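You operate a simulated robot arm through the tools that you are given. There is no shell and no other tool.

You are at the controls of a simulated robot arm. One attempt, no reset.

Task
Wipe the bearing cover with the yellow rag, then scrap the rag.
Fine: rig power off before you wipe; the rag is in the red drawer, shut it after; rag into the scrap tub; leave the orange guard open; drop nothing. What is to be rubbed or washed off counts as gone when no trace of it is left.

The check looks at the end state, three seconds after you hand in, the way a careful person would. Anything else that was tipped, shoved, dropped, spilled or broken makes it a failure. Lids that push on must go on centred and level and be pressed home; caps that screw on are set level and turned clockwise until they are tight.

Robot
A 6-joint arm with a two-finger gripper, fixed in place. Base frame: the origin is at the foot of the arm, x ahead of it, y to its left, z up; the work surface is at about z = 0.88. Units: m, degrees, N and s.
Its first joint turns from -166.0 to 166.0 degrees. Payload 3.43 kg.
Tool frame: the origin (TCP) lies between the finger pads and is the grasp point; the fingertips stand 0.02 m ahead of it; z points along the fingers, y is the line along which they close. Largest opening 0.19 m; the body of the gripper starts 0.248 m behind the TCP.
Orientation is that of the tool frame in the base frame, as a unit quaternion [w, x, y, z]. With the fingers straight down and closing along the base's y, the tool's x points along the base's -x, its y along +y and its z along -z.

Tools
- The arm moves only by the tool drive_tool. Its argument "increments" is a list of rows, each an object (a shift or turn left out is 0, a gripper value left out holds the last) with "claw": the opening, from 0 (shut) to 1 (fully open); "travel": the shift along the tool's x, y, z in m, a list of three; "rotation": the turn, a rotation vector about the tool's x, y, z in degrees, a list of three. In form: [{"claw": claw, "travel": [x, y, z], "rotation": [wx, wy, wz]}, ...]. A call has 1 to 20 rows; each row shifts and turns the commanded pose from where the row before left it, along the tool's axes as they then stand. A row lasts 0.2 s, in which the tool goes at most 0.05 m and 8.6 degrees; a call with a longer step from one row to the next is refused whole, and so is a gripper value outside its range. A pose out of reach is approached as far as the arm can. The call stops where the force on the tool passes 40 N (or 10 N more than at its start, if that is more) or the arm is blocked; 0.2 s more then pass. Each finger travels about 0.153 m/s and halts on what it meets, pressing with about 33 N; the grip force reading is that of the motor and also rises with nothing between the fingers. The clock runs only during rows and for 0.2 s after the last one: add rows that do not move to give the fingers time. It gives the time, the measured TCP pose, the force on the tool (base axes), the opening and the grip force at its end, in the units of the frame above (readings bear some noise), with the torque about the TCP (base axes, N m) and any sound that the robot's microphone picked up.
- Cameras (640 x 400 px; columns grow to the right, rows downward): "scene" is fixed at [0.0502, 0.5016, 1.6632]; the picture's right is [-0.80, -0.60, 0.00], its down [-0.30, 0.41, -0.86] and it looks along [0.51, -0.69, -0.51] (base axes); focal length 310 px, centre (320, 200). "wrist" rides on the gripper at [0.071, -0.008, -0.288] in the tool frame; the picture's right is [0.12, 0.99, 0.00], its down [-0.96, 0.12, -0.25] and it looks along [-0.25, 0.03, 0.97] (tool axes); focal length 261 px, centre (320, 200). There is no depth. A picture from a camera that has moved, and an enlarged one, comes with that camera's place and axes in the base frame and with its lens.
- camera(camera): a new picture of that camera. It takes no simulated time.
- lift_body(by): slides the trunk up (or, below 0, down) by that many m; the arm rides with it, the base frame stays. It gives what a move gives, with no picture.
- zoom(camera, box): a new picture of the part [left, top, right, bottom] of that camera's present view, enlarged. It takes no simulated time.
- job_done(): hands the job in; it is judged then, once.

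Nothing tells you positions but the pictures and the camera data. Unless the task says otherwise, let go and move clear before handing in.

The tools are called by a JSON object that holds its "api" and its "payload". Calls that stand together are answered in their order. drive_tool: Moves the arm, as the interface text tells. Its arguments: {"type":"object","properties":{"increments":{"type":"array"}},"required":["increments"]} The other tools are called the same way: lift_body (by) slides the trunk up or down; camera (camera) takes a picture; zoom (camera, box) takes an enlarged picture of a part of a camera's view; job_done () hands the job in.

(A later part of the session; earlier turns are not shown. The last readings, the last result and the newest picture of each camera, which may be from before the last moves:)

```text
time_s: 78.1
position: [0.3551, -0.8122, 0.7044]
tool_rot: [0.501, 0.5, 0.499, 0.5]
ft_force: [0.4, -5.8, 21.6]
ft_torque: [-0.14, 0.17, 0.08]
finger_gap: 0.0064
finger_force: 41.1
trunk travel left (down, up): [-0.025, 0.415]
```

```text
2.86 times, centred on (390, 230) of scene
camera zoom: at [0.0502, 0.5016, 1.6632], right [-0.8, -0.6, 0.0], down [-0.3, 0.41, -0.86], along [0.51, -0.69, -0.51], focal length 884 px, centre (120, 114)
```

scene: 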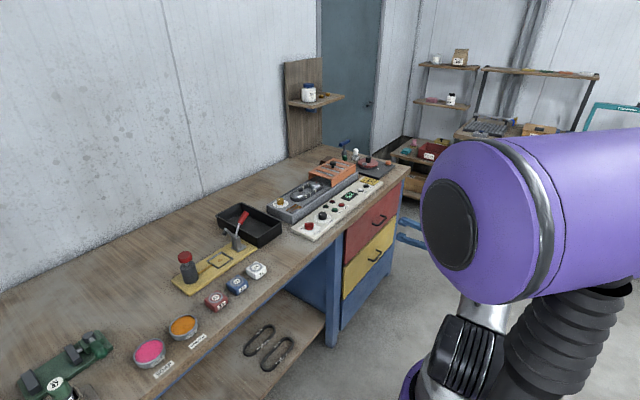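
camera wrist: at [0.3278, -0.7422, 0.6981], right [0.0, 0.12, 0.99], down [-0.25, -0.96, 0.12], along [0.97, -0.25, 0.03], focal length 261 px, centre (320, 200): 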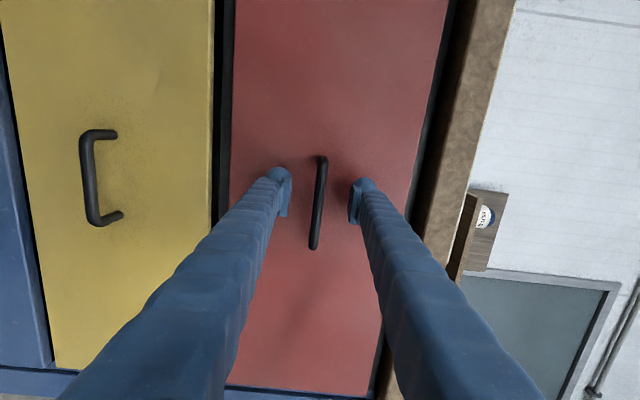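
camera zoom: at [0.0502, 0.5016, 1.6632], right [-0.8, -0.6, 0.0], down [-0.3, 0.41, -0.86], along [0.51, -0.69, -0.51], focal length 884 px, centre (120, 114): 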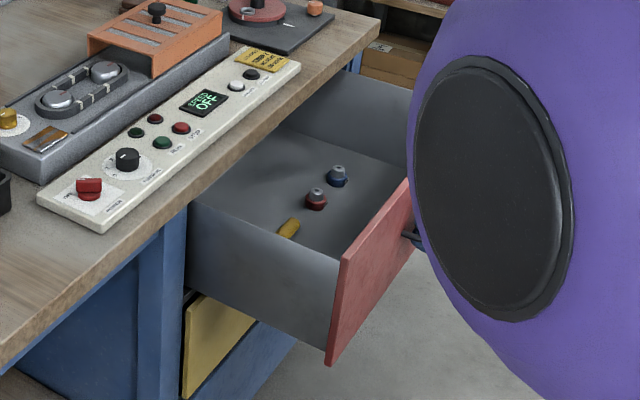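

The drawer is about 26 cm open with a yellow item visible in it. I'll release the handle and back straight off.

{"api": "drive_tool", "payload": {"increments": [{"travel": [0, 0.0013, 0]}, {"claw": 0.15}, {"claw": 0.25}, {"claw": 0.25}, {"travel": [0, 0, -0.03]}, {"travel": [0, 0, -0.04]}, {"travel": [0, 0, -0.04]}, {}]}}

{"api": "camera", "payload": {"camera": "wrist"}}

{"api": "camera", "payload": {"camera": "scene"}}

```text
time_s: 79.9
position: [0.2448, -0.8149, 0.7065]
tool_rot: [0.501, 0.5, 0.499, 0.5]
ft_force: [-0.7, -0.4, -0.3]
ft_torque: [0.01, 0.0, -0.01]
finger_gap: 0.0473
finger_force: 0.0
trunk travel left (down, up): [-0.025, 0.415]
```

```text
taken
camera wrist: at [-0.041, -0.7443, 0.6979], right [0.0, 0.12, 0.99], down [-0.25, -0.96, 0.11], along [0.97, -0.25, 0.03], focal length 261 px, centre (320, 200)
```

wrist: 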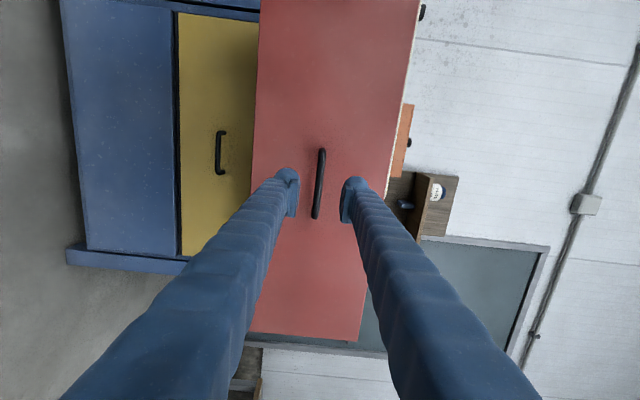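

```text
taken
```

scene: 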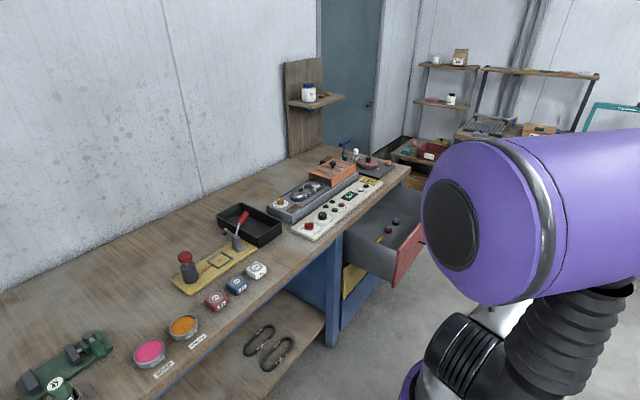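

Released cleanly; the drawer stays open. I'll raise the trunk 0.2 m, then lift and turn the tool down to look into the drawer from above.

{"api": "lift_body", "payload": {"by": 0.2}}

{"api": "drive_tool", "payload": {"increments": [{"travel": [0, 0.045, 0]}, {"travel": [0, 0.045, 0]}, {"travel": [0, 0.045, 0]}, {"travel": [0, 0.045, 0]}, {"travel": [0, 0.045, 0]}, {"rotation": [0, 0, -8.2]}, {"rotation": [0, 0, -8.2]}, {"rotation": [0, 0, -8.2]}, {"rotation": [0, 0, -8.2]}, {"rotation": [0, 0, -8.2]}, {"rotation": [0, 0, -8.2]}, {"rotation": [0, 0, -8.2]}, {"rotation": [0, 0, -8.2]}, {"rotation": [0, 0, -8.2]}, {"rotation": [0, 0, -8.2]}, {"rotation": [0, 0, -8.0]}, {}]}}

```text
time_s: 82.1
position: [0.2446, -0.8141, 0.9049]
tool_rot: [0.5, 0.501, 0.499, 0.5]
ft_force: [1.2, 0.1, 0.5]
ft_torque: [0.0, 0.0, 0.0]
finger_gap: 0.0475
finger_force: 0.0
trunk travel left (down, up): [-0.225, 0.215]
```

```text
time_s: 85.7
position: [0.2439, -0.8155, 1.1316]
tool_rot: [0.707, 0.001, 0.707, 0.0]
ft_force: [0.4, 0.6, -0.1]
ft_torque: [0.0, -0.02, 0.01]
finger_gap: 0.0475
finger_force: 0.0
trunk travel left (down, up): [-0.225, 0.215]
```

Tool is horizontal with its fingers closing along y. Now I'll pitch it down.

{"api": "drive_tool", "payload": {"increments": [{"rotation": [0, 8.2, 0]}, {"rotation": [0, 8.2, 0]}, {"rotation": [0, 8.2, 0]}, {"rotation": [0, 8.2, 0]}, {"rotation": [0, 8.2, 0]}, {"rotation": [0, 8.2, 0]}, {"rotation": [0, 8.2, 0]}, {"rotation": [0, 8.2, 0]}, {"rotation": [0, 8.2, 0]}, {"rotation": [0, 8.2, 0]}, {"rotation": [0, 8.0, 0]}, {"travel": [-0.04, 0.02, 0]}, {"travel": [-0.04, 0.02, 0]}, {"travel": [-0.04, 0.02, 0]}, {"travel": [-0.04, 0.02, 0]}, {}]}}

{"api": "camera", "payload": {"camera": "wrist"}}

{"api": "camera", "payload": {"camera": "scene"}}

```text
time_s: 89.1
position: [0.4089, -0.7318, 1.1282]
tool_rot: [0.0, 0.0, 1.0, 0.001]
ft_force: [0.7, -0.3, 0.4]
ft_torque: [-0.05, 0.03, -0.01]
finger_gap: 0.0472
finger_force: 0.0
trunk travel left (down, up): [-0.225, 0.215]
```

```text
taken
camera wrist: at [0.3407, -0.7403, 1.4167], right [-0.12, 0.99, 0.0], down [0.96, 0.11, 0.25], along [0.25, 0.03, -0.97], focal length 261 px, centre (320, 200)
```

wrist: 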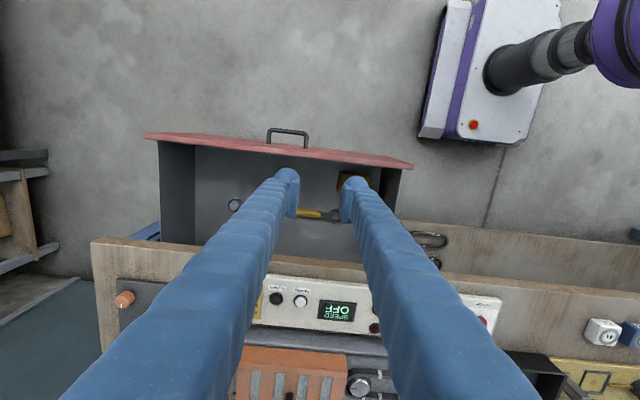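

```text
taken
```

scene: 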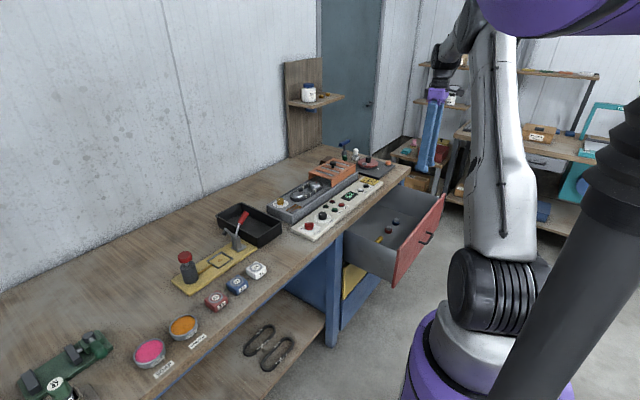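

In the drawer I see a yellow-handled tool and a yellow cloth near the front-left corner behind my finger. I'll zoom in and shift for a clearer view.

{"api": "drive_tool", "payload": {"increments": [{"travel": [0.02, 0.04, 0], "claw": 0.6}, {"travel": [0.02, 0.04, 0]}, {}, {}]}}

{"api": "camera", "payload": {"camera": "wrist"}}

{"api": "zoom", "payload": {"camera": "wrist", "box": [130, 120, 400, 290]}}

```text
time_s: 90.1
position: [0.3681, -0.6534, 1.1279]
tool_rot: [0.0, 0.001, 1.0, 0.001]
ft_force: [0.5, 0.5, -0.4]
ft_torque: [0.07, -0.06, 0.02]
finger_gap: 0.1139
finger_force: 0.0
trunk travel left (down, up): [-0.225, 0.215]
```

```text
taken
camera wrist: at [0.3, -0.6641, 1.4169], right [-0.12, 0.99, 0.0], down [0.96, 0.11, 0.25], along [0.25, 0.03, -0.97], focal length 261 px, centre (320, 200)
```

wrist: 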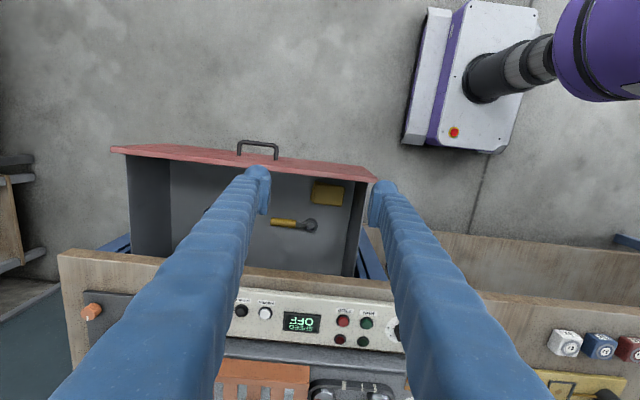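

```text
2.35 times, centred on (265, 205) of wrist
camera zoom: at [0.3, -0.6641, 1.4169], right [-0.12, 0.99, 0.0], down [0.96, 0.11, 0.25], along [0.25, 0.03, -0.97], focal length 613 px, centre (449, 188)
```

zoom: 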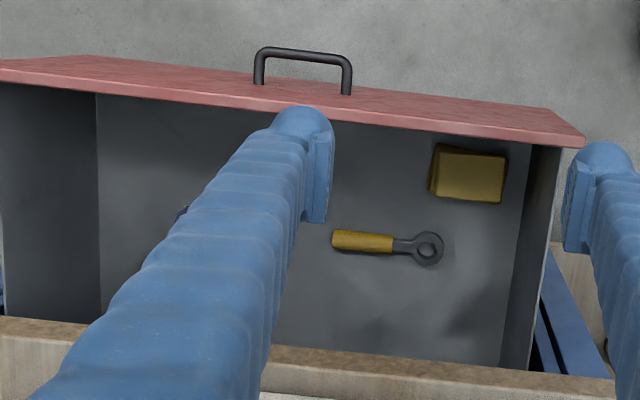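

I found the folded yellow rag at about (0.467, -0.62), close to the drawer's left wall, with a yellow-handled tool nearby. I'll move over it and lower partway for a closer look before deciding on the grasp.

{"api": "drive_tool", "payload": {"increments": [{"travel": [-0.033, 0.011, 0.03], "claw": 0.9}, {"travel": [-0.033, 0.011, 0.03]}, {"travel": [-0.033, 0.011, 0.03]}, {"travel": [0, 0, 0.045]}, {}, {}]}}

{"api": "camera", "payload": {"camera": "wrist"}}

{"api": "zoom", "payload": {"camera": "wrist", "box": [220, 130, 420, 260]}}

{"api": "zoom", "payload": {"camera": "scene", "box": [330, 180, 450, 290]}}

```text
time_s: 91.5
position: [0.4687, -0.6193, 0.9981]
tool_rot: [0.0, 0.001, 1.0, 0.001]
ft_force: [-0.5, -0.1, 0.3]
ft_torque: [-0.06, 0.0, -0.01]
finger_gap: 0.171
finger_force: 0.1
trunk travel left (down, up): [-0.225, 0.215]
```

```text
taken
camera wrist: at [0.4003, -0.6285, 1.2865], right [-0.12, 0.99, 0.0], down [0.96, 0.11, 0.25], along [0.25, 0.03, -0.97], focal length 261 px, centre (320, 200)
```

wrist: 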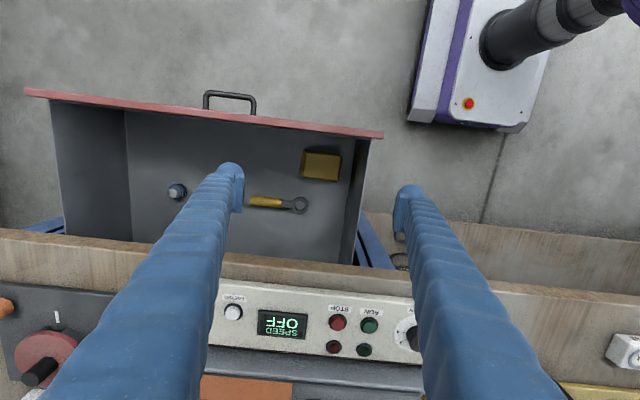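

```text
3.08 times, centred on (320, 195) of wrist
camera zoom: at [0.4003, -0.6285, 1.2865], right [-0.12, 0.99, 0.0], down [0.96, 0.11, 0.25], along [0.25, 0.03, -0.97], focal length 802 px, centre (320, 215)
```

zoom: 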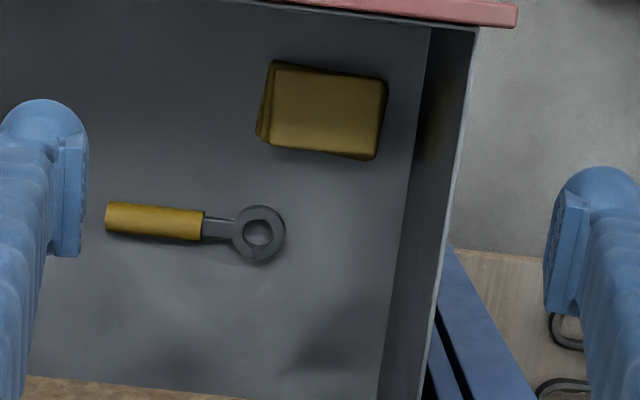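

```text
3.64 times, centred on (390, 235) of scene
camera zoom: at [0.0502, 0.5016, 1.6632], right [-0.8, -0.6, 0.0], down [-0.3, 0.41, -0.86], along [0.51, -0.69, -0.51], focal length 1126 px, centre (66, 73)
```

zoom: 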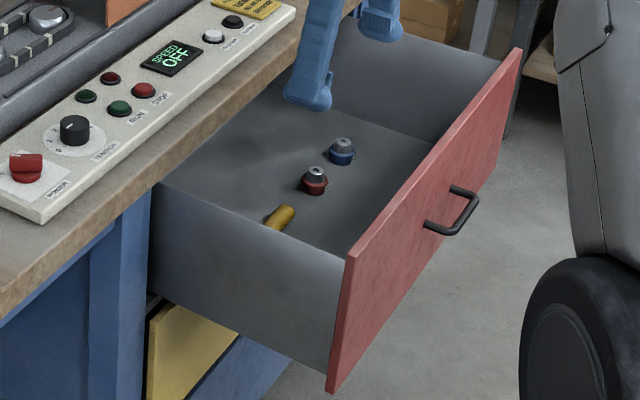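

The rag is a folded pad about 8 × 6 cm, with more room on its x sides than near the wall. I'll yaw the gripper 90° so it closes along x, then lower partway and check.

{"api": "drive_tool", "payload": {"increments": [{"rotation": [0, 0, 8.2], "claw": 0.5}, {"rotation": [0, 0, 8.2]}, {"rotation": [0, 0, 8.2]}, {"rotation": [0, 0, 8.2]}, {"rotation": [0, 0, 8.2]}, {"rotation": [0, 0, 8.2]}, {"rotation": [0, 0, 8.2]}, {"rotation": [0, 0, 8.2]}, {"rotation": [0, 0, 8.2]}, {"rotation": [0, 0, 8.2]}, {"rotation": [0, 0, 8.0]}, {"travel": [0.007, 0.01, 0.04]}, {"travel": [0, 0, 0.04]}, {"travel": [0, 0, 0.04]}, {"travel": [0, 0, 0.04]}, {}]}}

{"api": "camera", "payload": {"camera": "wrist"}}

{"api": "zoom", "payload": {"camera": "wrist", "box": [230, 130, 410, 250]}}

{"api": "zoom", "payload": {"camera": "scene", "box": [330, 180, 450, 290]}}

```text
time_s: 94.9
position: [0.4744, -0.6167, 0.8374]
tool_rot: [-0.001, 0.708, 0.706, 0.001]
ft_force: [0.0, -0.1, -0.4]
ft_torque: [0.08, -0.02, 0.01]
finger_gap: 0.0951
finger_force: 0.0
trunk travel left (down, up): [-0.225, 0.215]
```

```text
taken
camera wrist: at [0.4685, -0.5467, 1.1246], right [0.99, 0.12, 0.0], down [0.11, -0.96, 0.25], along [0.03, -0.24, -0.97], focal length 261 px, centre (320, 200)
```

wrist: 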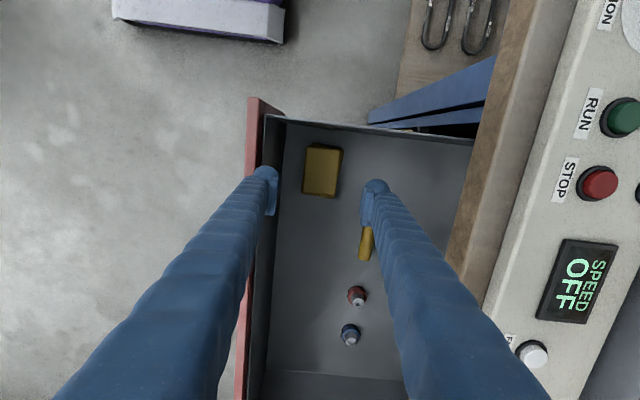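

```text
3.33 times, centred on (320, 190) of wrist
camera zoom: at [0.4685, -0.5467, 1.1246], right [0.99, 0.12, 0.0], down [0.11, -0.96, 0.25], along [0.03, -0.24, -0.97], focal length 869 px, centre (320, 233)
```

zoom: 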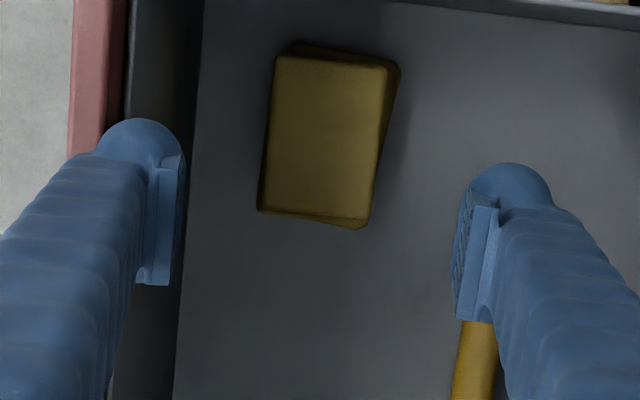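

```text
3.64 times, centred on (390, 235) of scene
camera zoom: at [0.0502, 0.5016, 1.6632], right [-0.8, -0.6, 0.0], down [-0.3, 0.41, -0.86], along [0.51, -0.69, -0.51], focal length 1126 px, centre (66, 73)
```

zoom: 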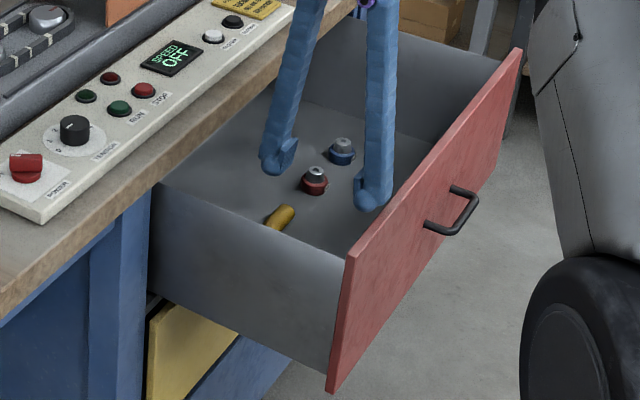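

The rag centre refines to (0.481, -0.610) with the top near z 0.65. I'll centre over it with a slightly narrower opening and lower further, then check once more.

{"api": "drive_tool", "payload": {"increments": [{"travel": [0.006, 0.007, 0.03], "claw": 0.45}, {"travel": [0, 0, 0.04]}, {"travel": [0, 0, 0.04]}, {"travel": [0, 0, 0.022]}, {}]}}

{"api": "camera", "payload": {"camera": "wrist"}}

{"api": "zoom", "payload": {"camera": "wrist", "box": [230, 130, 410, 250]}}

{"api": "zoom", "payload": {"camera": "scene", "box": [330, 180, 450, 290]}}

```text
time_s: 96.1
position: [0.4841, -0.6104, 0.7046]
tool_rot: [0.0, 0.708, 0.706, 0.001]
ft_force: [-0.4, 0.1, -0.3]
ft_torque: [0.05, -0.01, 0.0]
finger_gap: 0.0854
finger_force: 0.0
trunk travel left (down, up): [-0.225, 0.215]
```

```text
taken
camera wrist: at [0.4764, -0.5411, 0.9926], right [0.99, 0.12, 0.0], down [0.11, -0.96, 0.25], along [0.03, -0.24, -0.97], focal length 261 px, centre (320, 200)
```

wrist: 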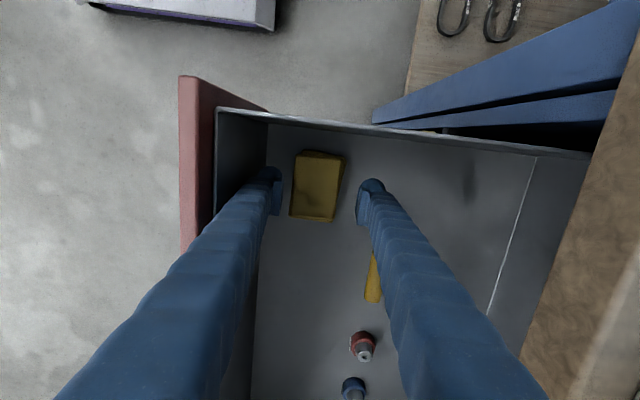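

```text
3.33 times, centred on (320, 190) of wrist
camera zoom: at [0.4764, -0.5411, 0.9926], right [0.99, 0.12, 0.0], down [0.11, -0.96, 0.25], along [0.03, -0.24, -0.97], focal length 869 px, centre (320, 233)
```

zoom: 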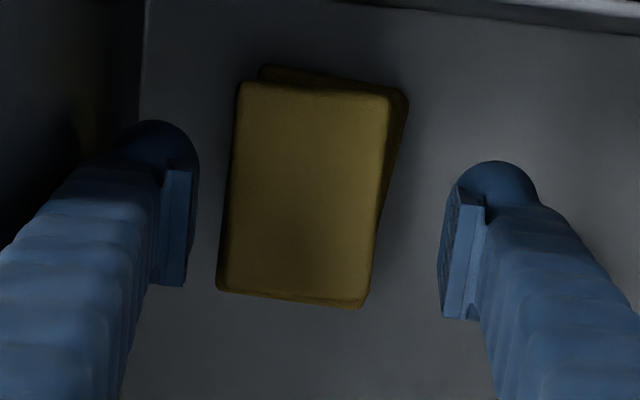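

```text
3.64 times, centred on (390, 235) of scene
camera zoom: at [0.0502, 0.5016, 1.6632], right [-0.8, -0.6, 0.0], down [-0.3, 0.41, -0.86], along [0.51, -0.69, -0.51], focal length 1126 px, centre (66, 73)
```

zoom: 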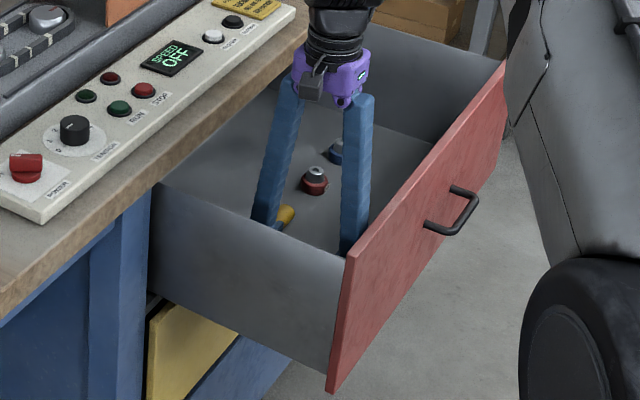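

The fingers straddle the rag evenly; its top is at z≈0.65. I'll lower so the fingertips overlap only the upper part of the rag (leaving its underside free for wiping), and close.

{"api": "drive_tool", "payload": {"increments": [{"travel": [0, -0.004, 0.02]}, {"travel": [0, 0, 0.012]}, {"travel": [0, 0, 0.009]}, {}, {"claw": 0.25}, {"claw": 0.2}, {"claw": 0.2}, {}]}}

{"api": "zoom", "payload": {"camera": "wrist", "box": [230, 130, 410, 250]}}

```text
time_s: 97.9
position: [0.4775, -0.6089, 0.6648]
tool_rot: [0.001, 0.708, 0.706, 0.001]
ft_force: [1.1, -1.4, 16.0]
ft_torque: [-0.12, -0.02, 0.07]
finger_gap: 0.0327
finger_force: 0.0
trunk travel left (down, up): [-0.225, 0.215]
```

```text
3.33 times, centred on (320, 190) of wrist
camera zoom: at [0.4708, -0.539, 0.952], right [0.99, 0.12, 0.0], down [0.11, -0.96, 0.25], along [0.03, -0.25, -0.97], focal length 869 px, centre (320, 233)
```

zoom: 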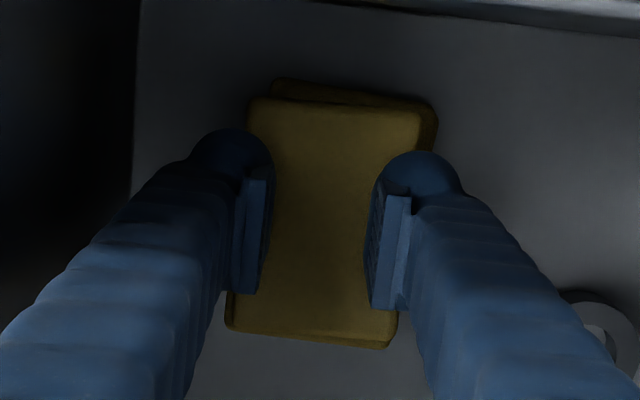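

The fingertips slid over the rag's top, so its top is right about z 0.645. I'll lift, reopen, go about 1 cm lower and close again.

{"api": "drive_tool", "payload": {"increments": [{"travel": [0, 0, -0.01]}, {"claw": 0.45}, {"claw": 0.45}, {}, {"travel": [0, 0, 0.01]}, {"travel": [0, 0, 0.009]}, {}]}}

{"api": "zoom", "payload": {"camera": "wrist", "box": [230, 130, 410, 250]}}

```text
time_s: 99.5
position: [0.4787, -0.6081, 0.6534]
tool_rot: [0.0, 0.708, 0.706, 0.001]
ft_force: [0.0, -0.7, 0.4]
ft_torque: [0.02, 0.0, -0.03]
finger_gap: 0.0855
finger_force: 0.1
trunk travel left (down, up): [-0.225, 0.215]
```

```text
3.33 times, centred on (320, 190) of wrist
camera zoom: at [0.471, -0.5389, 0.9418], right [0.99, 0.12, 0.0], down [0.11, -0.96, 0.25], along [0.03, -0.24, -0.97], focal length 869 px, centre (320, 233)
```

zoom: 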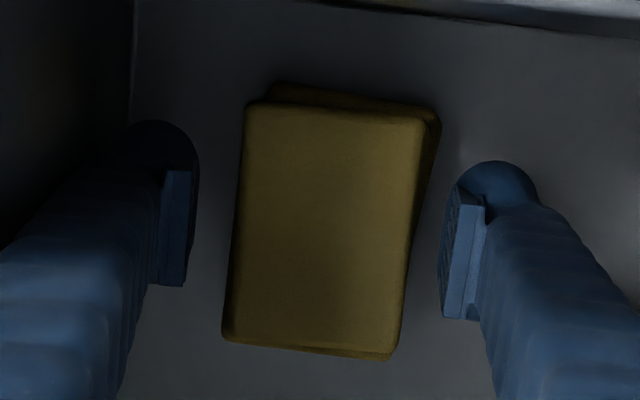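

The fingertips are now beside the rag, about 1 cm below its top, with no floor contact. Closing on it.

{"api": "drive_tool", "payload": {"increments": [{"claw": 0.3}, {"claw": 0.2}, {"claw": 0.2}, {"claw": 0.2}]}}

{"api": "zoom", "payload": {"camera": "wrist", "box": [230, 130, 410, 250]}}

```text
time_s: 100.0
position: [0.4801, -0.6126, 0.6644]
tool_rot: [0.005, 0.708, 0.706, -0.001]
ft_force: [3.2, 4.9, 55.2]
ft_torque: [0.21, 0.11, 0.02]
finger_gap: 0.0061
finger_force: 27.7
trunk travel left (down, up): [-0.225, 0.215]
stopped in row 2: the force on the tool passed its limit at 57 N (the readings are from after the stop); the commanded pose is now the measured one
```

```text
3.33 times, centred on (320, 190) of wrist
camera zoom: at [0.4718, -0.5405, 0.951], right [0.99, 0.12, 0.01], down [0.11, -0.96, 0.26], along [0.04, -0.25, -0.97], focal length 869 px, centre (320, 233)
```

zoom: 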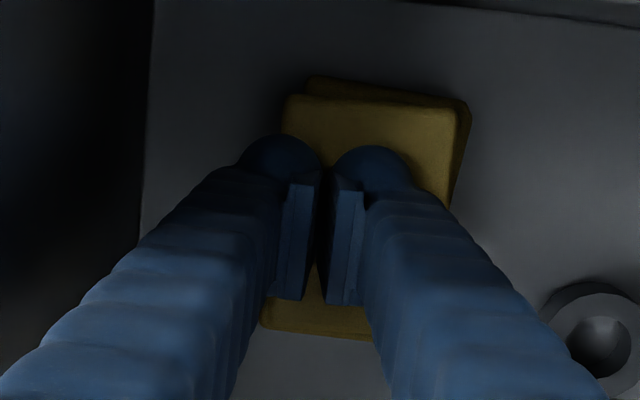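

The fingers rode up over the rag's rounded edge. I'll lift off, reopen, and approach lower, feeling for the drawer floor in small steps.

{"api": "drive_tool", "payload": {"increments": [{"travel": [0, 0, -0.015]}, {"travel": [0, 0, -0.015], "claw": 0.05}, {"claw": 0.45}, {"claw": 0.45}, {"claw": 0.45}, {}]}}

{"api": "zoom", "payload": {"camera": "wrist", "box": [230, 130, 410, 250]}}

```text
time_s: 101.4
position: [0.4783, -0.6103, 0.6875]
tool_rot: [0.0, 0.707, 0.707, 0.0]
ft_force: [0.0, -0.2, 0.1]
ft_torque: [-0.03, 0.03, -0.04]
finger_gap: 0.0854
finger_force: 0.0
trunk travel left (down, up): [-0.225, 0.215]
```

```text
3.33 times, centred on (320, 190) of wrist
camera zoom: at [0.4721, -0.5398, 0.9759], right [0.99, 0.12, 0.0], down [0.11, -0.96, 0.25], along [0.03, -0.25, -0.97], focal length 869 px, centre (320, 233)
```

zoom: 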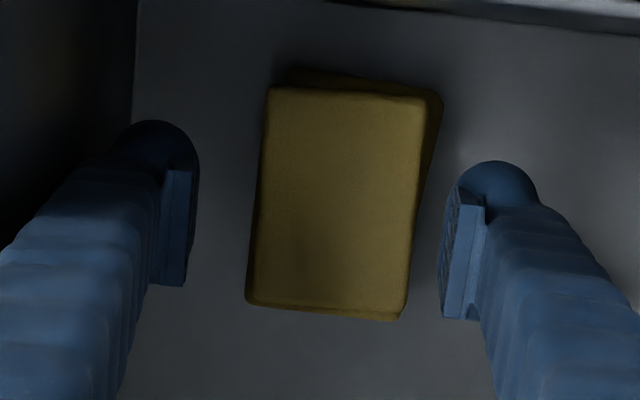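

The rag shifted slightly toward +x; its centre is now about (0.487, -0.612). I'll recentre and descend in small steps to feel for the floor.

{"api": "drive_tool", "payload": {"increments": [{"travel": [-0.001, 0.008, 0.02]}, {"travel": [0, 0, 0.015]}, {"travel": [0, 0, 0.004]}, {"travel": [0, 0, 0.002]}, {}]}}

{"api": "drive_tool", "payload": {"increments": [{"travel": [0, 0, 0.002]}, {}]}}

```text
time_s: 102.6
position: [0.4881, -0.6111, 0.6467]
tool_rot: [0.0, 0.707, 0.707, 0.001]
ft_force: [-0.4, 0.5, -0.3]
ft_torque: [0.02, 0.03, 0.0]
finger_gap: 0.0855
finger_force: 0.1
trunk travel left (down, up): [-0.225, 0.215]
```

```text
time_s: 103.2
position: [0.4879, -0.6097, 0.6457]
tool_rot: [0.001, 0.708, 0.706, 0.001]
ft_force: [0.3, 0.0, -0.4]
ft_torque: [0.0, 0.02, 0.01]
finger_gap: 0.0854
finger_force: 0.2
trunk travel left (down, up): [-0.225, 0.215]
```

{"api": "drive_tool", "payload": {"increments": [{"travel": [0, 0, 0.002]}, {"travel": [0, 0, 0.0015]}, {}]}}

{"api": "zoom", "payload": {"camera": "wrist", "box": [230, 130, 410, 250]}}

```text
time_s: 104.0
position: [0.4864, -0.611, 0.6407]
tool_rot: [0.0, 0.708, 0.706, 0.001]
ft_force: [0.2, -0.5, -0.7]
ft_torque: [0.04, 0.02, 0.04]
finger_gap: 0.0856
finger_force: 0.0
trunk travel left (down, up): [-0.225, 0.215]
```

```text
3.33 times, centred on (320, 190) of wrist
camera zoom: at [0.4795, -0.5408, 0.9288], right [0.99, 0.12, 0.0], down [0.11, -0.96, 0.25], along [0.03, -0.25, -0.97], focal length 869 px, centre (320, 233)
```

zoom: 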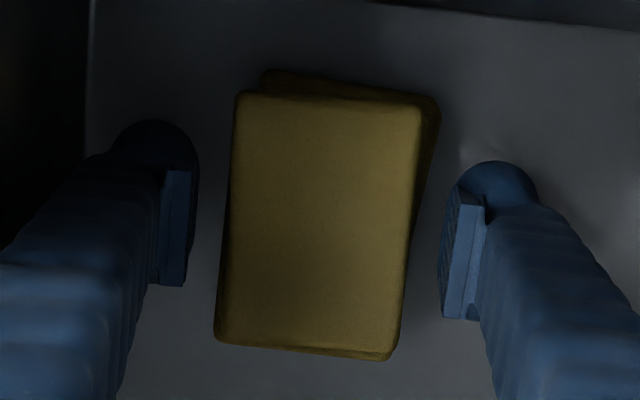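

The fingertips are now about 2.4 cm below the rag's top with still no floor contact. I'll close here.

{"api": "drive_tool", "payload": {"increments": [{"claw": 0.38}, {"claw": 0.34}, {"claw": 0.3}, {"claw": 0.28}, {}]}}

{"api": "zoom", "payload": {"camera": "wrist", "box": [230, 130, 410, 250]}}

```text
time_s: 105.2
position: [0.4866, -0.6119, 0.6401]
tool_rot: [0.0, 0.707, 0.707, 0.0]
ft_force: [0.9, -0.5, 0.7]
ft_torque: [-0.03, 0.0, -0.02]
finger_gap: 0.0627
finger_force: 33.1
trunk travel left (down, up): [-0.225, 0.215]
```

```text
3.33 times, centred on (320, 190) of wrist
camera zoom: at [0.4795, -0.5407, 0.9288], right [0.99, 0.12, 0.0], down [0.11, -0.96, 0.25], along [0.03, -0.25, -0.97], focal length 869 px, centre (320, 233)
```

zoom: 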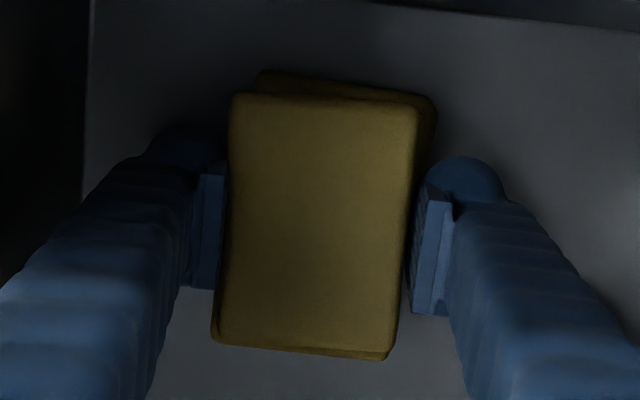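

The rag is gripped (gap 6.3 cm, 33 N) with no vertical load. I'll lift it out of the drawer and check.

{"api": "drive_tool", "payload": {"increments": [{"claw": 0.2, "travel": [0, 0, -0.01]}, {"travel": [0, 0, -0.02]}, {"travel": [0, 0, -0.03]}, {"travel": [0, 0, -0.04]}, {"travel": [0, 0, -0.045]}, {"travel": [0, 0, -0.045]}, {"travel": [0, 0, -0.045]}, {"travel": [0, 0, -0.045]}, {}]}}

{"api": "camera", "payload": {"camera": "wrist"}}

{"api": "zoom", "payload": {"camera": "scene", "box": [310, 120, 450, 240]}}

```text
time_s: 107.2
position: [0.4885, -0.607, 0.9219]
tool_rot: [0.001, 0.708, 0.706, 0.0]
ft_force: [0.1, -1.1, -0.6]
ft_torque: [-0.05, 0.02, -0.01]
finger_gap: 0.0383
finger_force: 0.0
trunk travel left (down, up): [-0.225, 0.215]
```

```text
taken
camera wrist: at [0.4817, -0.5363, 1.2095], right [0.99, 0.12, 0.0], down [0.11, -0.96, 0.25], along [0.03, -0.25, -0.97], focal length 261 px, centre (320, 200)
```

wrist: 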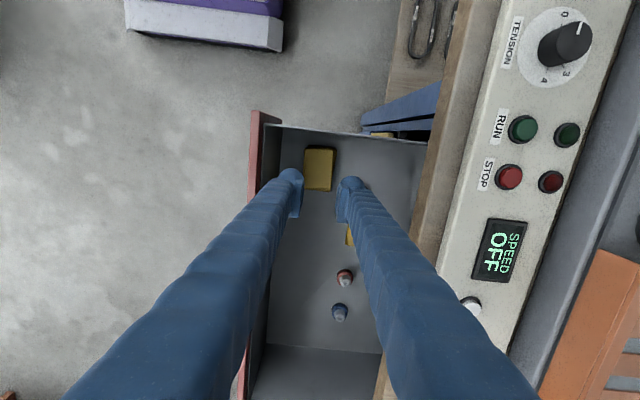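

```text
3.33 times, centred on (380, 180) of scene
camera zoom: at [0.0502, 0.5016, 1.6632], right [-0.8, -0.6, 0.0], down [-0.3, 0.41, -0.86], along [0.51, -0.69, -0.51], focal length 1032 px, centre (120, 267)
```

zoom: 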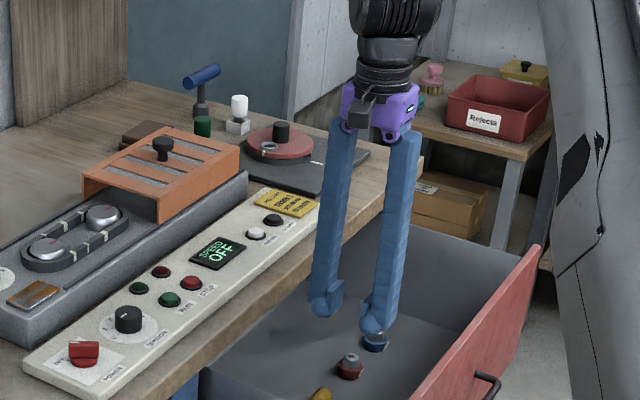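

The rag slipped out of the fingertips as I lifted; it's still lying in the drawer, nothing else moved. The rounded tips need to be lower so the pads hold it, so I'll reopen and descend until I feel the drawer floor.

{"api": "drive_tool", "payload": {"increments": [{"claw": 0.45}, {"claw": 0.45, "travel": [-0.003, 0.002, 0.04]}, {"travel": [0, 0, 0.045]}, {"travel": [0, 0, 0.045]}, {"travel": [0, 0, 0.045]}, {"travel": [0, 0, 0.045]}, {"travel": [0, 0, 0.045]}, {}]}}

{"api": "zoom", "payload": {"camera": "wrist", "box": [230, 130, 410, 250]}}

```text
time_s: 109.0
position: [0.4897, -0.6122, 0.6525]
tool_rot: [0.001, 0.707, 0.707, 0.0]
ft_force: [-0.3, 0.6, -0.8]
ft_torque: [0.07, 0.01, -0.01]
finger_gap: 0.0856
finger_force: 0.0
trunk travel left (down, up): [-0.225, 0.215]
```

```text
3.33 times, centred on (320, 190) of wrist
camera zoom: at [0.4821, -0.5416, 0.9412], right [0.99, 0.12, 0.0], down [0.11, -0.96, 0.25], along [0.03, -0.25, -0.97], focal length 869 px, centre (320, 233)
```

zoom: 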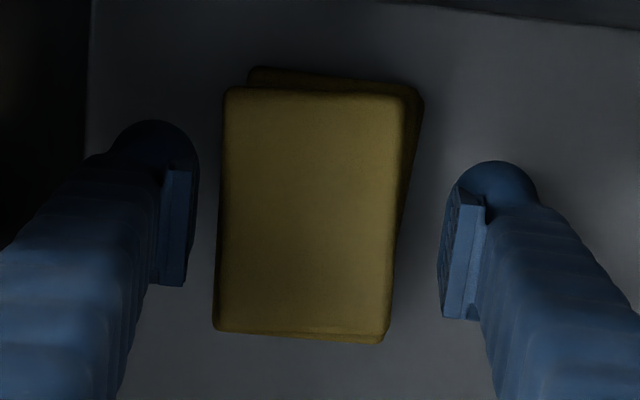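

Recentring slightly and feeling downward for the floor in small steps.

{"api": "drive_tool", "payload": {"increments": [{"travel": [0, -0.003, 0.012]}, {"travel": [0, 0, 0.002]}, {"travel": [0, 0, 0.002]}, {}]}}

{"api": "drive_tool", "payload": {"increments": [{"travel": [0, 0, 0.002]}, {"travel": [0, 0, 0.001]}, {}]}}

{"api": "drive_tool", "payload": {"increments": [{"travel": [0, 0, 0.002]}, {"travel": [0, 0, 0.001]}, {}]}}

```text
time_s: 110.0
position: [0.4853, -0.6145, 0.6387]
tool_rot: [0.002, 0.708, 0.706, 0.0]
ft_force: [0.1, -0.4, 1.0]
ft_torque: [-0.04, 0.0, 0.01]
finger_gap: 0.0856
finger_force: 0.0
trunk travel left (down, up): [-0.225, 0.215]
```

```text
time_s: 110.8
position: [0.4849, -0.6122, 0.6372]
tool_rot: [0.001, 0.708, 0.706, 0.001]
ft_force: [0.5, 0.6, 0.6]
ft_torque: [-0.01, -0.04, 0.01]
finger_gap: 0.0856
finger_force: 0.0
trunk travel left (down, up): [-0.225, 0.215]
```

```text
time_s: 111.6
position: [0.4852, -0.6134, 0.6327]
tool_rot: [0.001, 0.708, 0.706, 0.001]
ft_force: [0.8, -0.3, -0.3]
ft_torque: [0.0, 0.04, 0.01]
finger_gap: 0.0854
finger_force: 0.0
trunk travel left (down, up): [-0.225, 0.215]
```

{"api": "drive_tool", "payload": {"increments": [{"travel": [0, 0, 0.002]}, {"travel": [0, 0, 0.001]}, {}]}}

{"api": "drive_tool", "payload": {"increments": [{"travel": [0, 0, 0.002]}, {"travel": [0, 0, 0.001]}, {}]}}

{"api": "zoom", "payload": {"camera": "wrist", "box": [230, 130, 410, 250]}}

```text
time_s: 112.4
position: [0.4855, -0.6148, 0.631]
tool_rot: [0.001, 0.708, 0.707, 0.001]
ft_force: [0.2, 0.3, 0.2]
ft_torque: [-0.02, 0.01, 0.01]
finger_gap: 0.0855
finger_force: 0.1
trunk travel left (down, up): [-0.225, 0.215]
```

```text
time_s: 113.2
position: [0.4857, -0.6146, 0.6275]
tool_rot: [0.001, 0.708, 0.707, 0.0]
ft_force: [-0.8, 0.6, 6.1]
ft_torque: [0.02, 0.39, -0.04]
finger_gap: 0.0863
finger_force: 0.6
trunk travel left (down, up): [-0.225, 0.215]
```

```text
3.33 times, centred on (320, 190) of wrist
camera zoom: at [0.4787, -0.544, 0.9159], right [0.99, 0.12, 0.0], down [0.11, -0.96, 0.25], along [0.03, -0.25, -0.97], focal length 869 px, centre (320, 233)
```

zoom: 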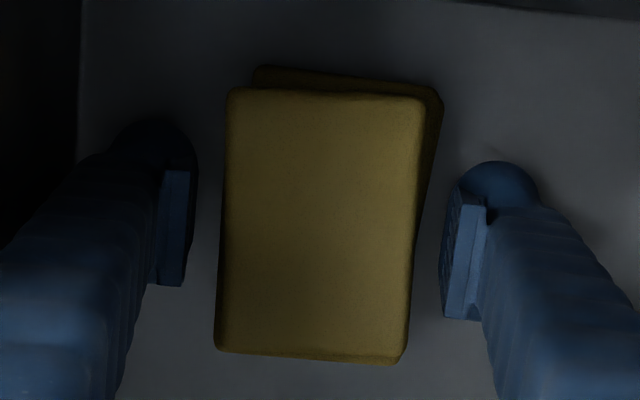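

The floor is at z≈0.6075 (6 N contact). I'll raise about 4 mm, close fully on the rag with the pads, and verify the hold before lifting.

{"api": "drive_tool", "payload": {"increments": [{"travel": [0, 0, -0.004]}, {"claw": 0.36}, {"claw": 0.3}, {"claw": 0.2}, {"claw": 0.1}, {"claw": 0.0}, {}, {}]}}

{"api": "zoom", "payload": {"camera": "wrist", "box": [230, 130, 410, 250]}}

```text
time_s: 115.0
position: [0.4874, -0.6144, 0.6314]
tool_rot: [0.001, 0.708, 0.707, 0.002]
ft_force: [-0.2, 0.7, 0.7]
ft_torque: [-0.03, 0.01, 0.0]
finger_gap: 0.0627
finger_force: 33.0
trunk travel left (down, up): [-0.225, 0.215]
```

```text
3.33 times, centred on (320, 190) of wrist
camera zoom: at [0.4792, -0.544, 0.9197], right [0.99, 0.12, 0.0], down [0.11, -0.96, 0.25], along [0.03, -0.25, -0.97], focal length 869 px, centre (320, 233)
```

zoom: 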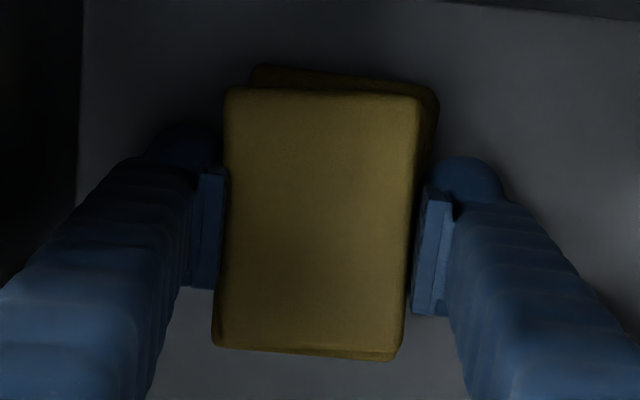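

Holding with 33 N at a 6.3 cm gap. I'll lift in small steps and watch the gap.

{"api": "drive_tool", "payload": {"increments": [{"travel": [0, 0, -0.004]}, {"travel": [0, 0, -0.006]}, {}]}}

{"api": "drive_tool", "payload": {"increments": [{"travel": [0, 0, -0.01]}, {"travel": [0, 0, -0.01]}, {}]}}

{"api": "zoom", "payload": {"camera": "wrist", "box": [230, 130, 410, 250]}}

```text
time_s: 115.8
position: [0.4869, -0.6146, 0.6422]
tool_rot: [0.001, 0.707, 0.707, 0.0]
ft_force: [-0.5, -0.6, 0.4]
ft_torque: [-0.01, 0.06, -0.01]
finger_gap: 0.0629
finger_force: 33.3
trunk travel left (down, up): [-0.225, 0.215]
```

```text
time_s: 116.6
position: [0.4871, -0.6128, 0.6619]
tool_rot: [0.0, 0.708, 0.706, 0.001]
ft_force: [-0.6, 0.5, -0.5]
ft_torque: [0.0, 0.01, -0.01]
finger_gap: 0.0626
finger_force: 32.6
trunk travel left (down, up): [-0.225, 0.215]
```

```text
3.33 times, centred on (320, 190) of wrist
camera zoom: at [0.4793, -0.5427, 0.9507], right [0.99, 0.12, 0.0], down [0.11, -0.96, 0.25], along [0.03, -0.25, -0.97], focal length 869 px, centre (320, 233)
```

zoom: 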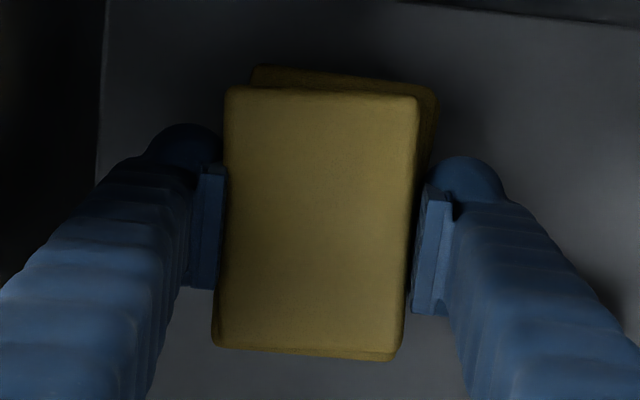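

The rag rises with the fingers and the grip stays firm. Lifting clear of the drawer now.

{"api": "drive_tool", "payload": {"increments": [{"travel": [0, 0, -0.025]}, {"travel": [0, 0, -0.03]}, {"travel": [0, 0, -0.03]}, {"travel": [0, 0, -0.03]}, {"travel": [0, 0, -0.03]}, {"travel": [0, 0, -0.03]}, {"travel": [0, 0, -0.03]}, {"travel": [0, 0, -0.03]}, {"travel": [0, 0, -0.03]}, {"travel": [0, 0, -0.03]}, {"travel": [0, 0, -0.03]}, {"travel": [0, 0, -0.03]}, {"travel": [0, 0, -0.03]}, {"travel": [0, 0, -0.03]}, {"travel": [0, 0, -0.03]}, {}]}}

{"api": "camera", "payload": {"camera": "wrist"}}

{"api": "zoom", "payload": {"camera": "scene", "box": [310, 90, 450, 200]}}

{"api": "zoom", "payload": {"camera": "scene", "box": [330, 180, 450, 290]}}

```text
time_s: 120.0
position: [0.4855, -0.6117, 1.1077]
tool_rot: [0.001, 0.708, 0.707, 0.0]
ft_force: [0.0, 0.3, -0.8]
ft_torque: [-0.03, -0.01, -0.02]
finger_gap: 0.0628
finger_force: 32.8
trunk travel left (down, up): [-0.225, 0.215]
```

```text
taken
camera wrist: at [0.4785, -0.5415, 1.395], right [0.99, 0.12, 0.0], down [0.11, -0.96, 0.25], along [0.03, -0.25, -0.97], focal length 261 px, centre (320, 200)
```

wrist: 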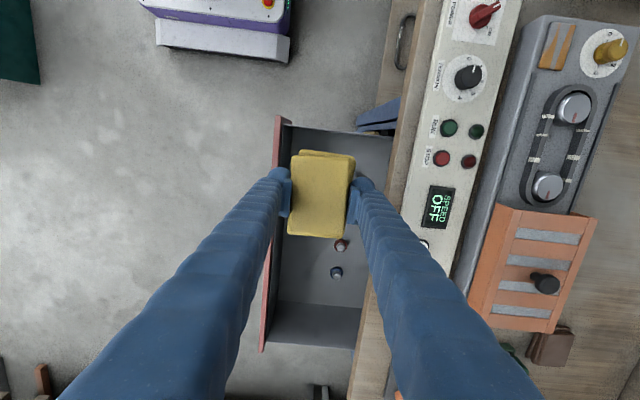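

```text
3.64 times, centred on (380, 145) of scene
camera zoom: at [0.0502, 0.5016, 1.6632], right [-0.8, -0.6, 0.0], down [-0.3, 0.41, -0.86], along [0.51, -0.69, -0.51], focal length 1126 px, centre (102, 400)
```

zoom: 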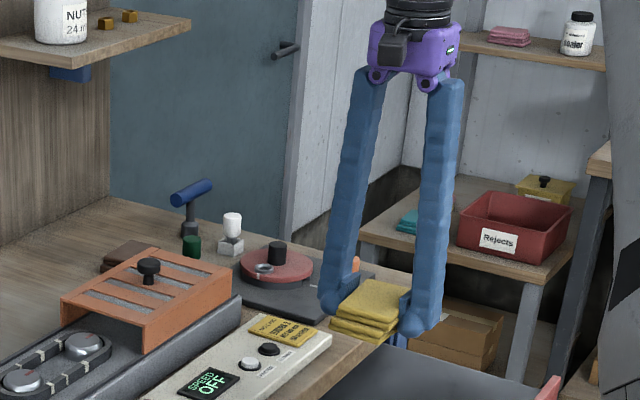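

```text
3.64 times, centred on (390, 235) of scene
camera zoom: at [0.0502, 0.5016, 1.6632], right [-0.8, -0.6, 0.0], down [-0.3, 0.41, -0.86], along [0.51, -0.69, -0.51], focal length 1126 px, centre (66, 73)
```

zoom: 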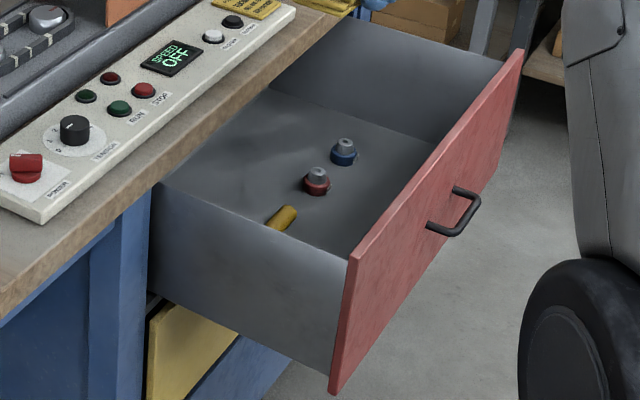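

The rag is in hand: a three-layer folded pad. I'll zoom in to see how far it protrudes below the fingertips, and study the rig layout for the wiping.

{"api": "zoom", "payload": {"camera": "scene", "box": [390, 150, 440, 190]}}

{"api": "zoom", "payload": {"camera": "wrist", "box": [440, 0, 640, 130]}}

{"api": "zoom", "payload": {"camera": "scene", "box": [265, 170, 325, 215]}}

```text
10.00 times, centred on (415, 170) of scene
camera zoom: at [0.0502, 0.5016, 1.6632], right [-0.8, -0.6, 0.0], down [-0.3, 0.41, -0.86], along [0.51, -0.69, -0.51], focal length 3095 px, centre (-630, 500)
```

zoom: 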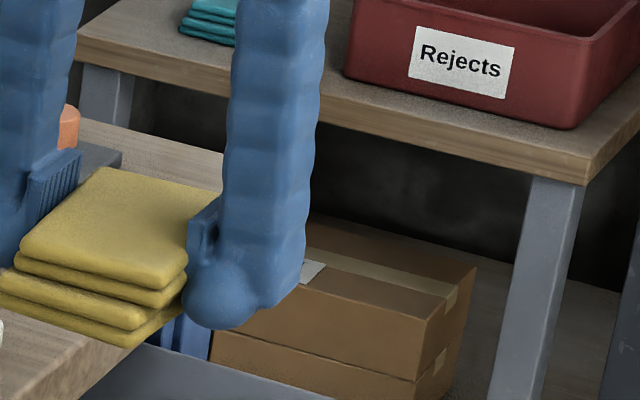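

```text
3.08 times, centred on (540, 65) of wrist
camera zoom: at [0.4785, -0.5415, 1.395], right [0.99, 0.12, 0.0], down [0.11, -0.96, 0.25], along [0.03, -0.25, -0.97], focal length 802 px, centre (-357, 615)
```

zoom: 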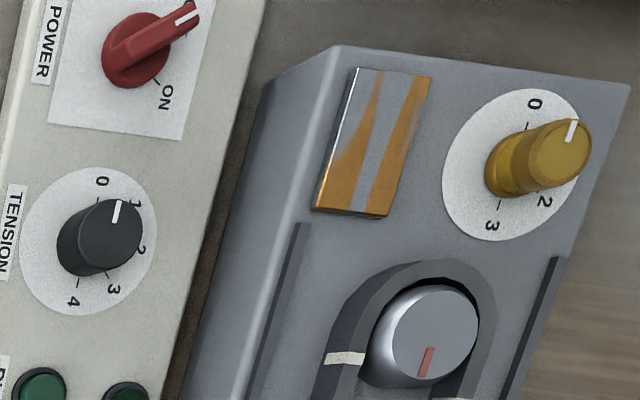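

```text
8.89 times, centred on (295, 192) of scene
camera zoom: at [0.0502, 0.5016, 1.6632], right [-0.8, -0.6, 0.0], down [-0.3, 0.41, -0.86], along [0.51, -0.69, -0.51], focal length 2751 px, centre (542, 267)
```

zoom: 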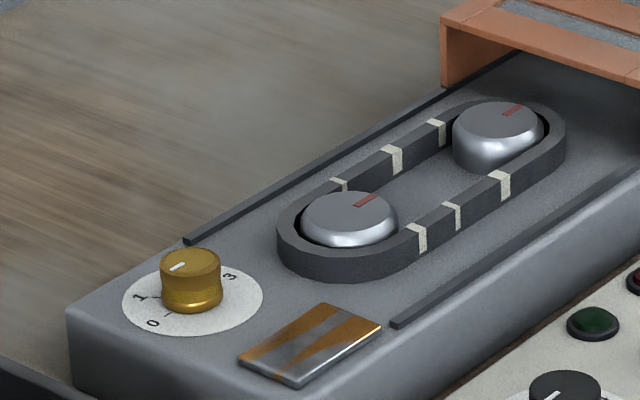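

The rag sits about level with, or a few millimetres below, the fingertips. The cover plate is raised on the rig top near (0.823, -0.373), with the gold knob to its +x side and the belt to its -y side, so I'll wipe with the fingers on the ±y sides. I'll yaw back and move to view the plate from nearby.

{"api": "drive_tool", "payload": {"increments": [{"rotation": [0, 0, -8.2], "travel": [0, 0, -0.008]}, {"rotation": [0, 0, -8.2]}, {"rotation": [0, 0, -8.2]}, {"rotation": [0, 0, -8.2]}, {"rotation": [0, 0, -8.2]}, {"rotation": [0, 0, -8.2]}, {"rotation": [0, 0, -8.2]}, {"rotation": [0, 0, -8.2]}, {"rotation": [0, 0, -8.2]}, {"rotation": [0, 0, -8.2]}, {"rotation": [0, 0, -8.0]}, {"travel": [0, 0.02, -0.02]}, {}]}}

{"api": "drive_tool", "payload": {"increments": [{"travel": [-0.028, 0.034, 0]}, {"travel": [-0.028, 0.034, 0]}, {"travel": [-0.028, 0.034, 0]}, {"travel": [-0.028, 0.034, 0]}, {"travel": [-0.028, 0.034, 0]}, {"travel": [-0.028, 0.034, 0]}, {"travel": [-0.028, 0.034, 0]}, {"travel": [-0.028, 0.034, 0]}, {"travel": [-0.028, 0.034, 0]}, {"travel": [-0.028, 0.034, 0]}, {}]}}

{"api": "camera", "payload": {"camera": "wrist"}}

{"api": "camera", "payload": {"camera": "scene"}}

```text
time_s: 122.8
position: [0.4838, -0.5927, 1.1367]
tool_rot: [0.001, -0.001, 1.0, -0.001]
ft_force: [0.4, -0.2, 0.2]
ft_torque: [-0.15, -0.02, 0.01]
finger_gap: 0.0627
finger_force: 33.5
trunk travel left (down, up): [-0.225, 0.215]
```

```text
time_s: 125.2
position: [0.7629, -0.2514, 1.1384]
tool_rot: [0.0, 0.001, 1.0, -0.001]
ft_force: [-0.1, -0.3, -0.4]
ft_torque: [-0.06, -0.02, -0.01]
finger_gap: 0.0629
finger_force: 33.4
trunk travel left (down, up): [-0.225, 0.215]
```

```text
taken
camera wrist: at [0.6946, -0.2604, 1.4253], right [-0.12, 0.99, 0.0], down [0.96, 0.11, 0.25], along [0.25, 0.03, -0.97], focal length 261 px, centre (320, 200)
```

wrist: 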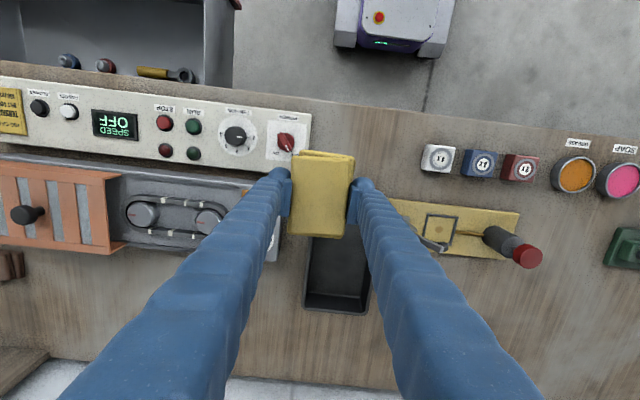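

```text
taken
```

scene: 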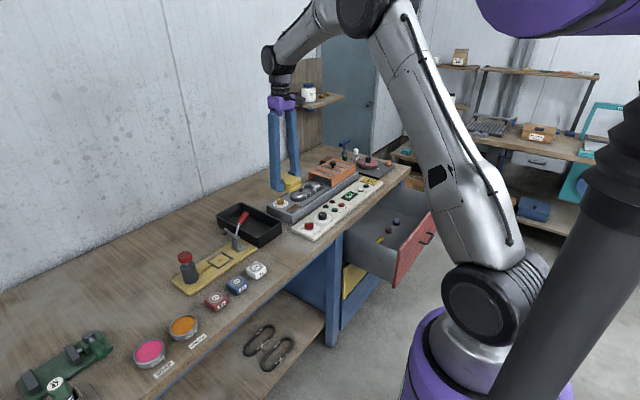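

The plate is hidden behind the left finger; I'll shift left a bit for a clear view of it.

{"api": "drive_tool", "payload": {"increments": [{"travel": [0, 0.04, 0]}, {"travel": [0, 0.04, 0]}, {"travel": [0, 0.03, 0]}, {}]}}

{"api": "zoom", "payload": {"camera": "wrist", "box": [100, 120, 300, 250]}}

```text
time_s: 126.2
position: [0.7642, -0.1406, 1.1347]
tool_rot: [0.001, 0.002, 1.0, 0.0]
ft_force: [-0.6, 0.3, 0.0]
ft_torque: [-0.07, -0.01, -0.01]
finger_gap: 0.0626
finger_force: 33.0
trunk travel left (down, up): [-0.225, 0.215]
```

```text
3.08 times, centred on (200, 185) of wrist
camera zoom: at [0.6952, -0.1498, 1.4223], right [-0.12, 0.99, 0.0], down [0.96, 0.11, 0.25], along [0.25, 0.03, -0.97], focal length 802 px, centre (689, 246)
```

zoom: 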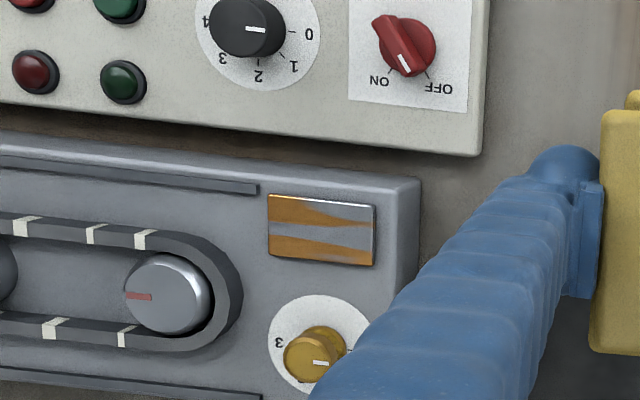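

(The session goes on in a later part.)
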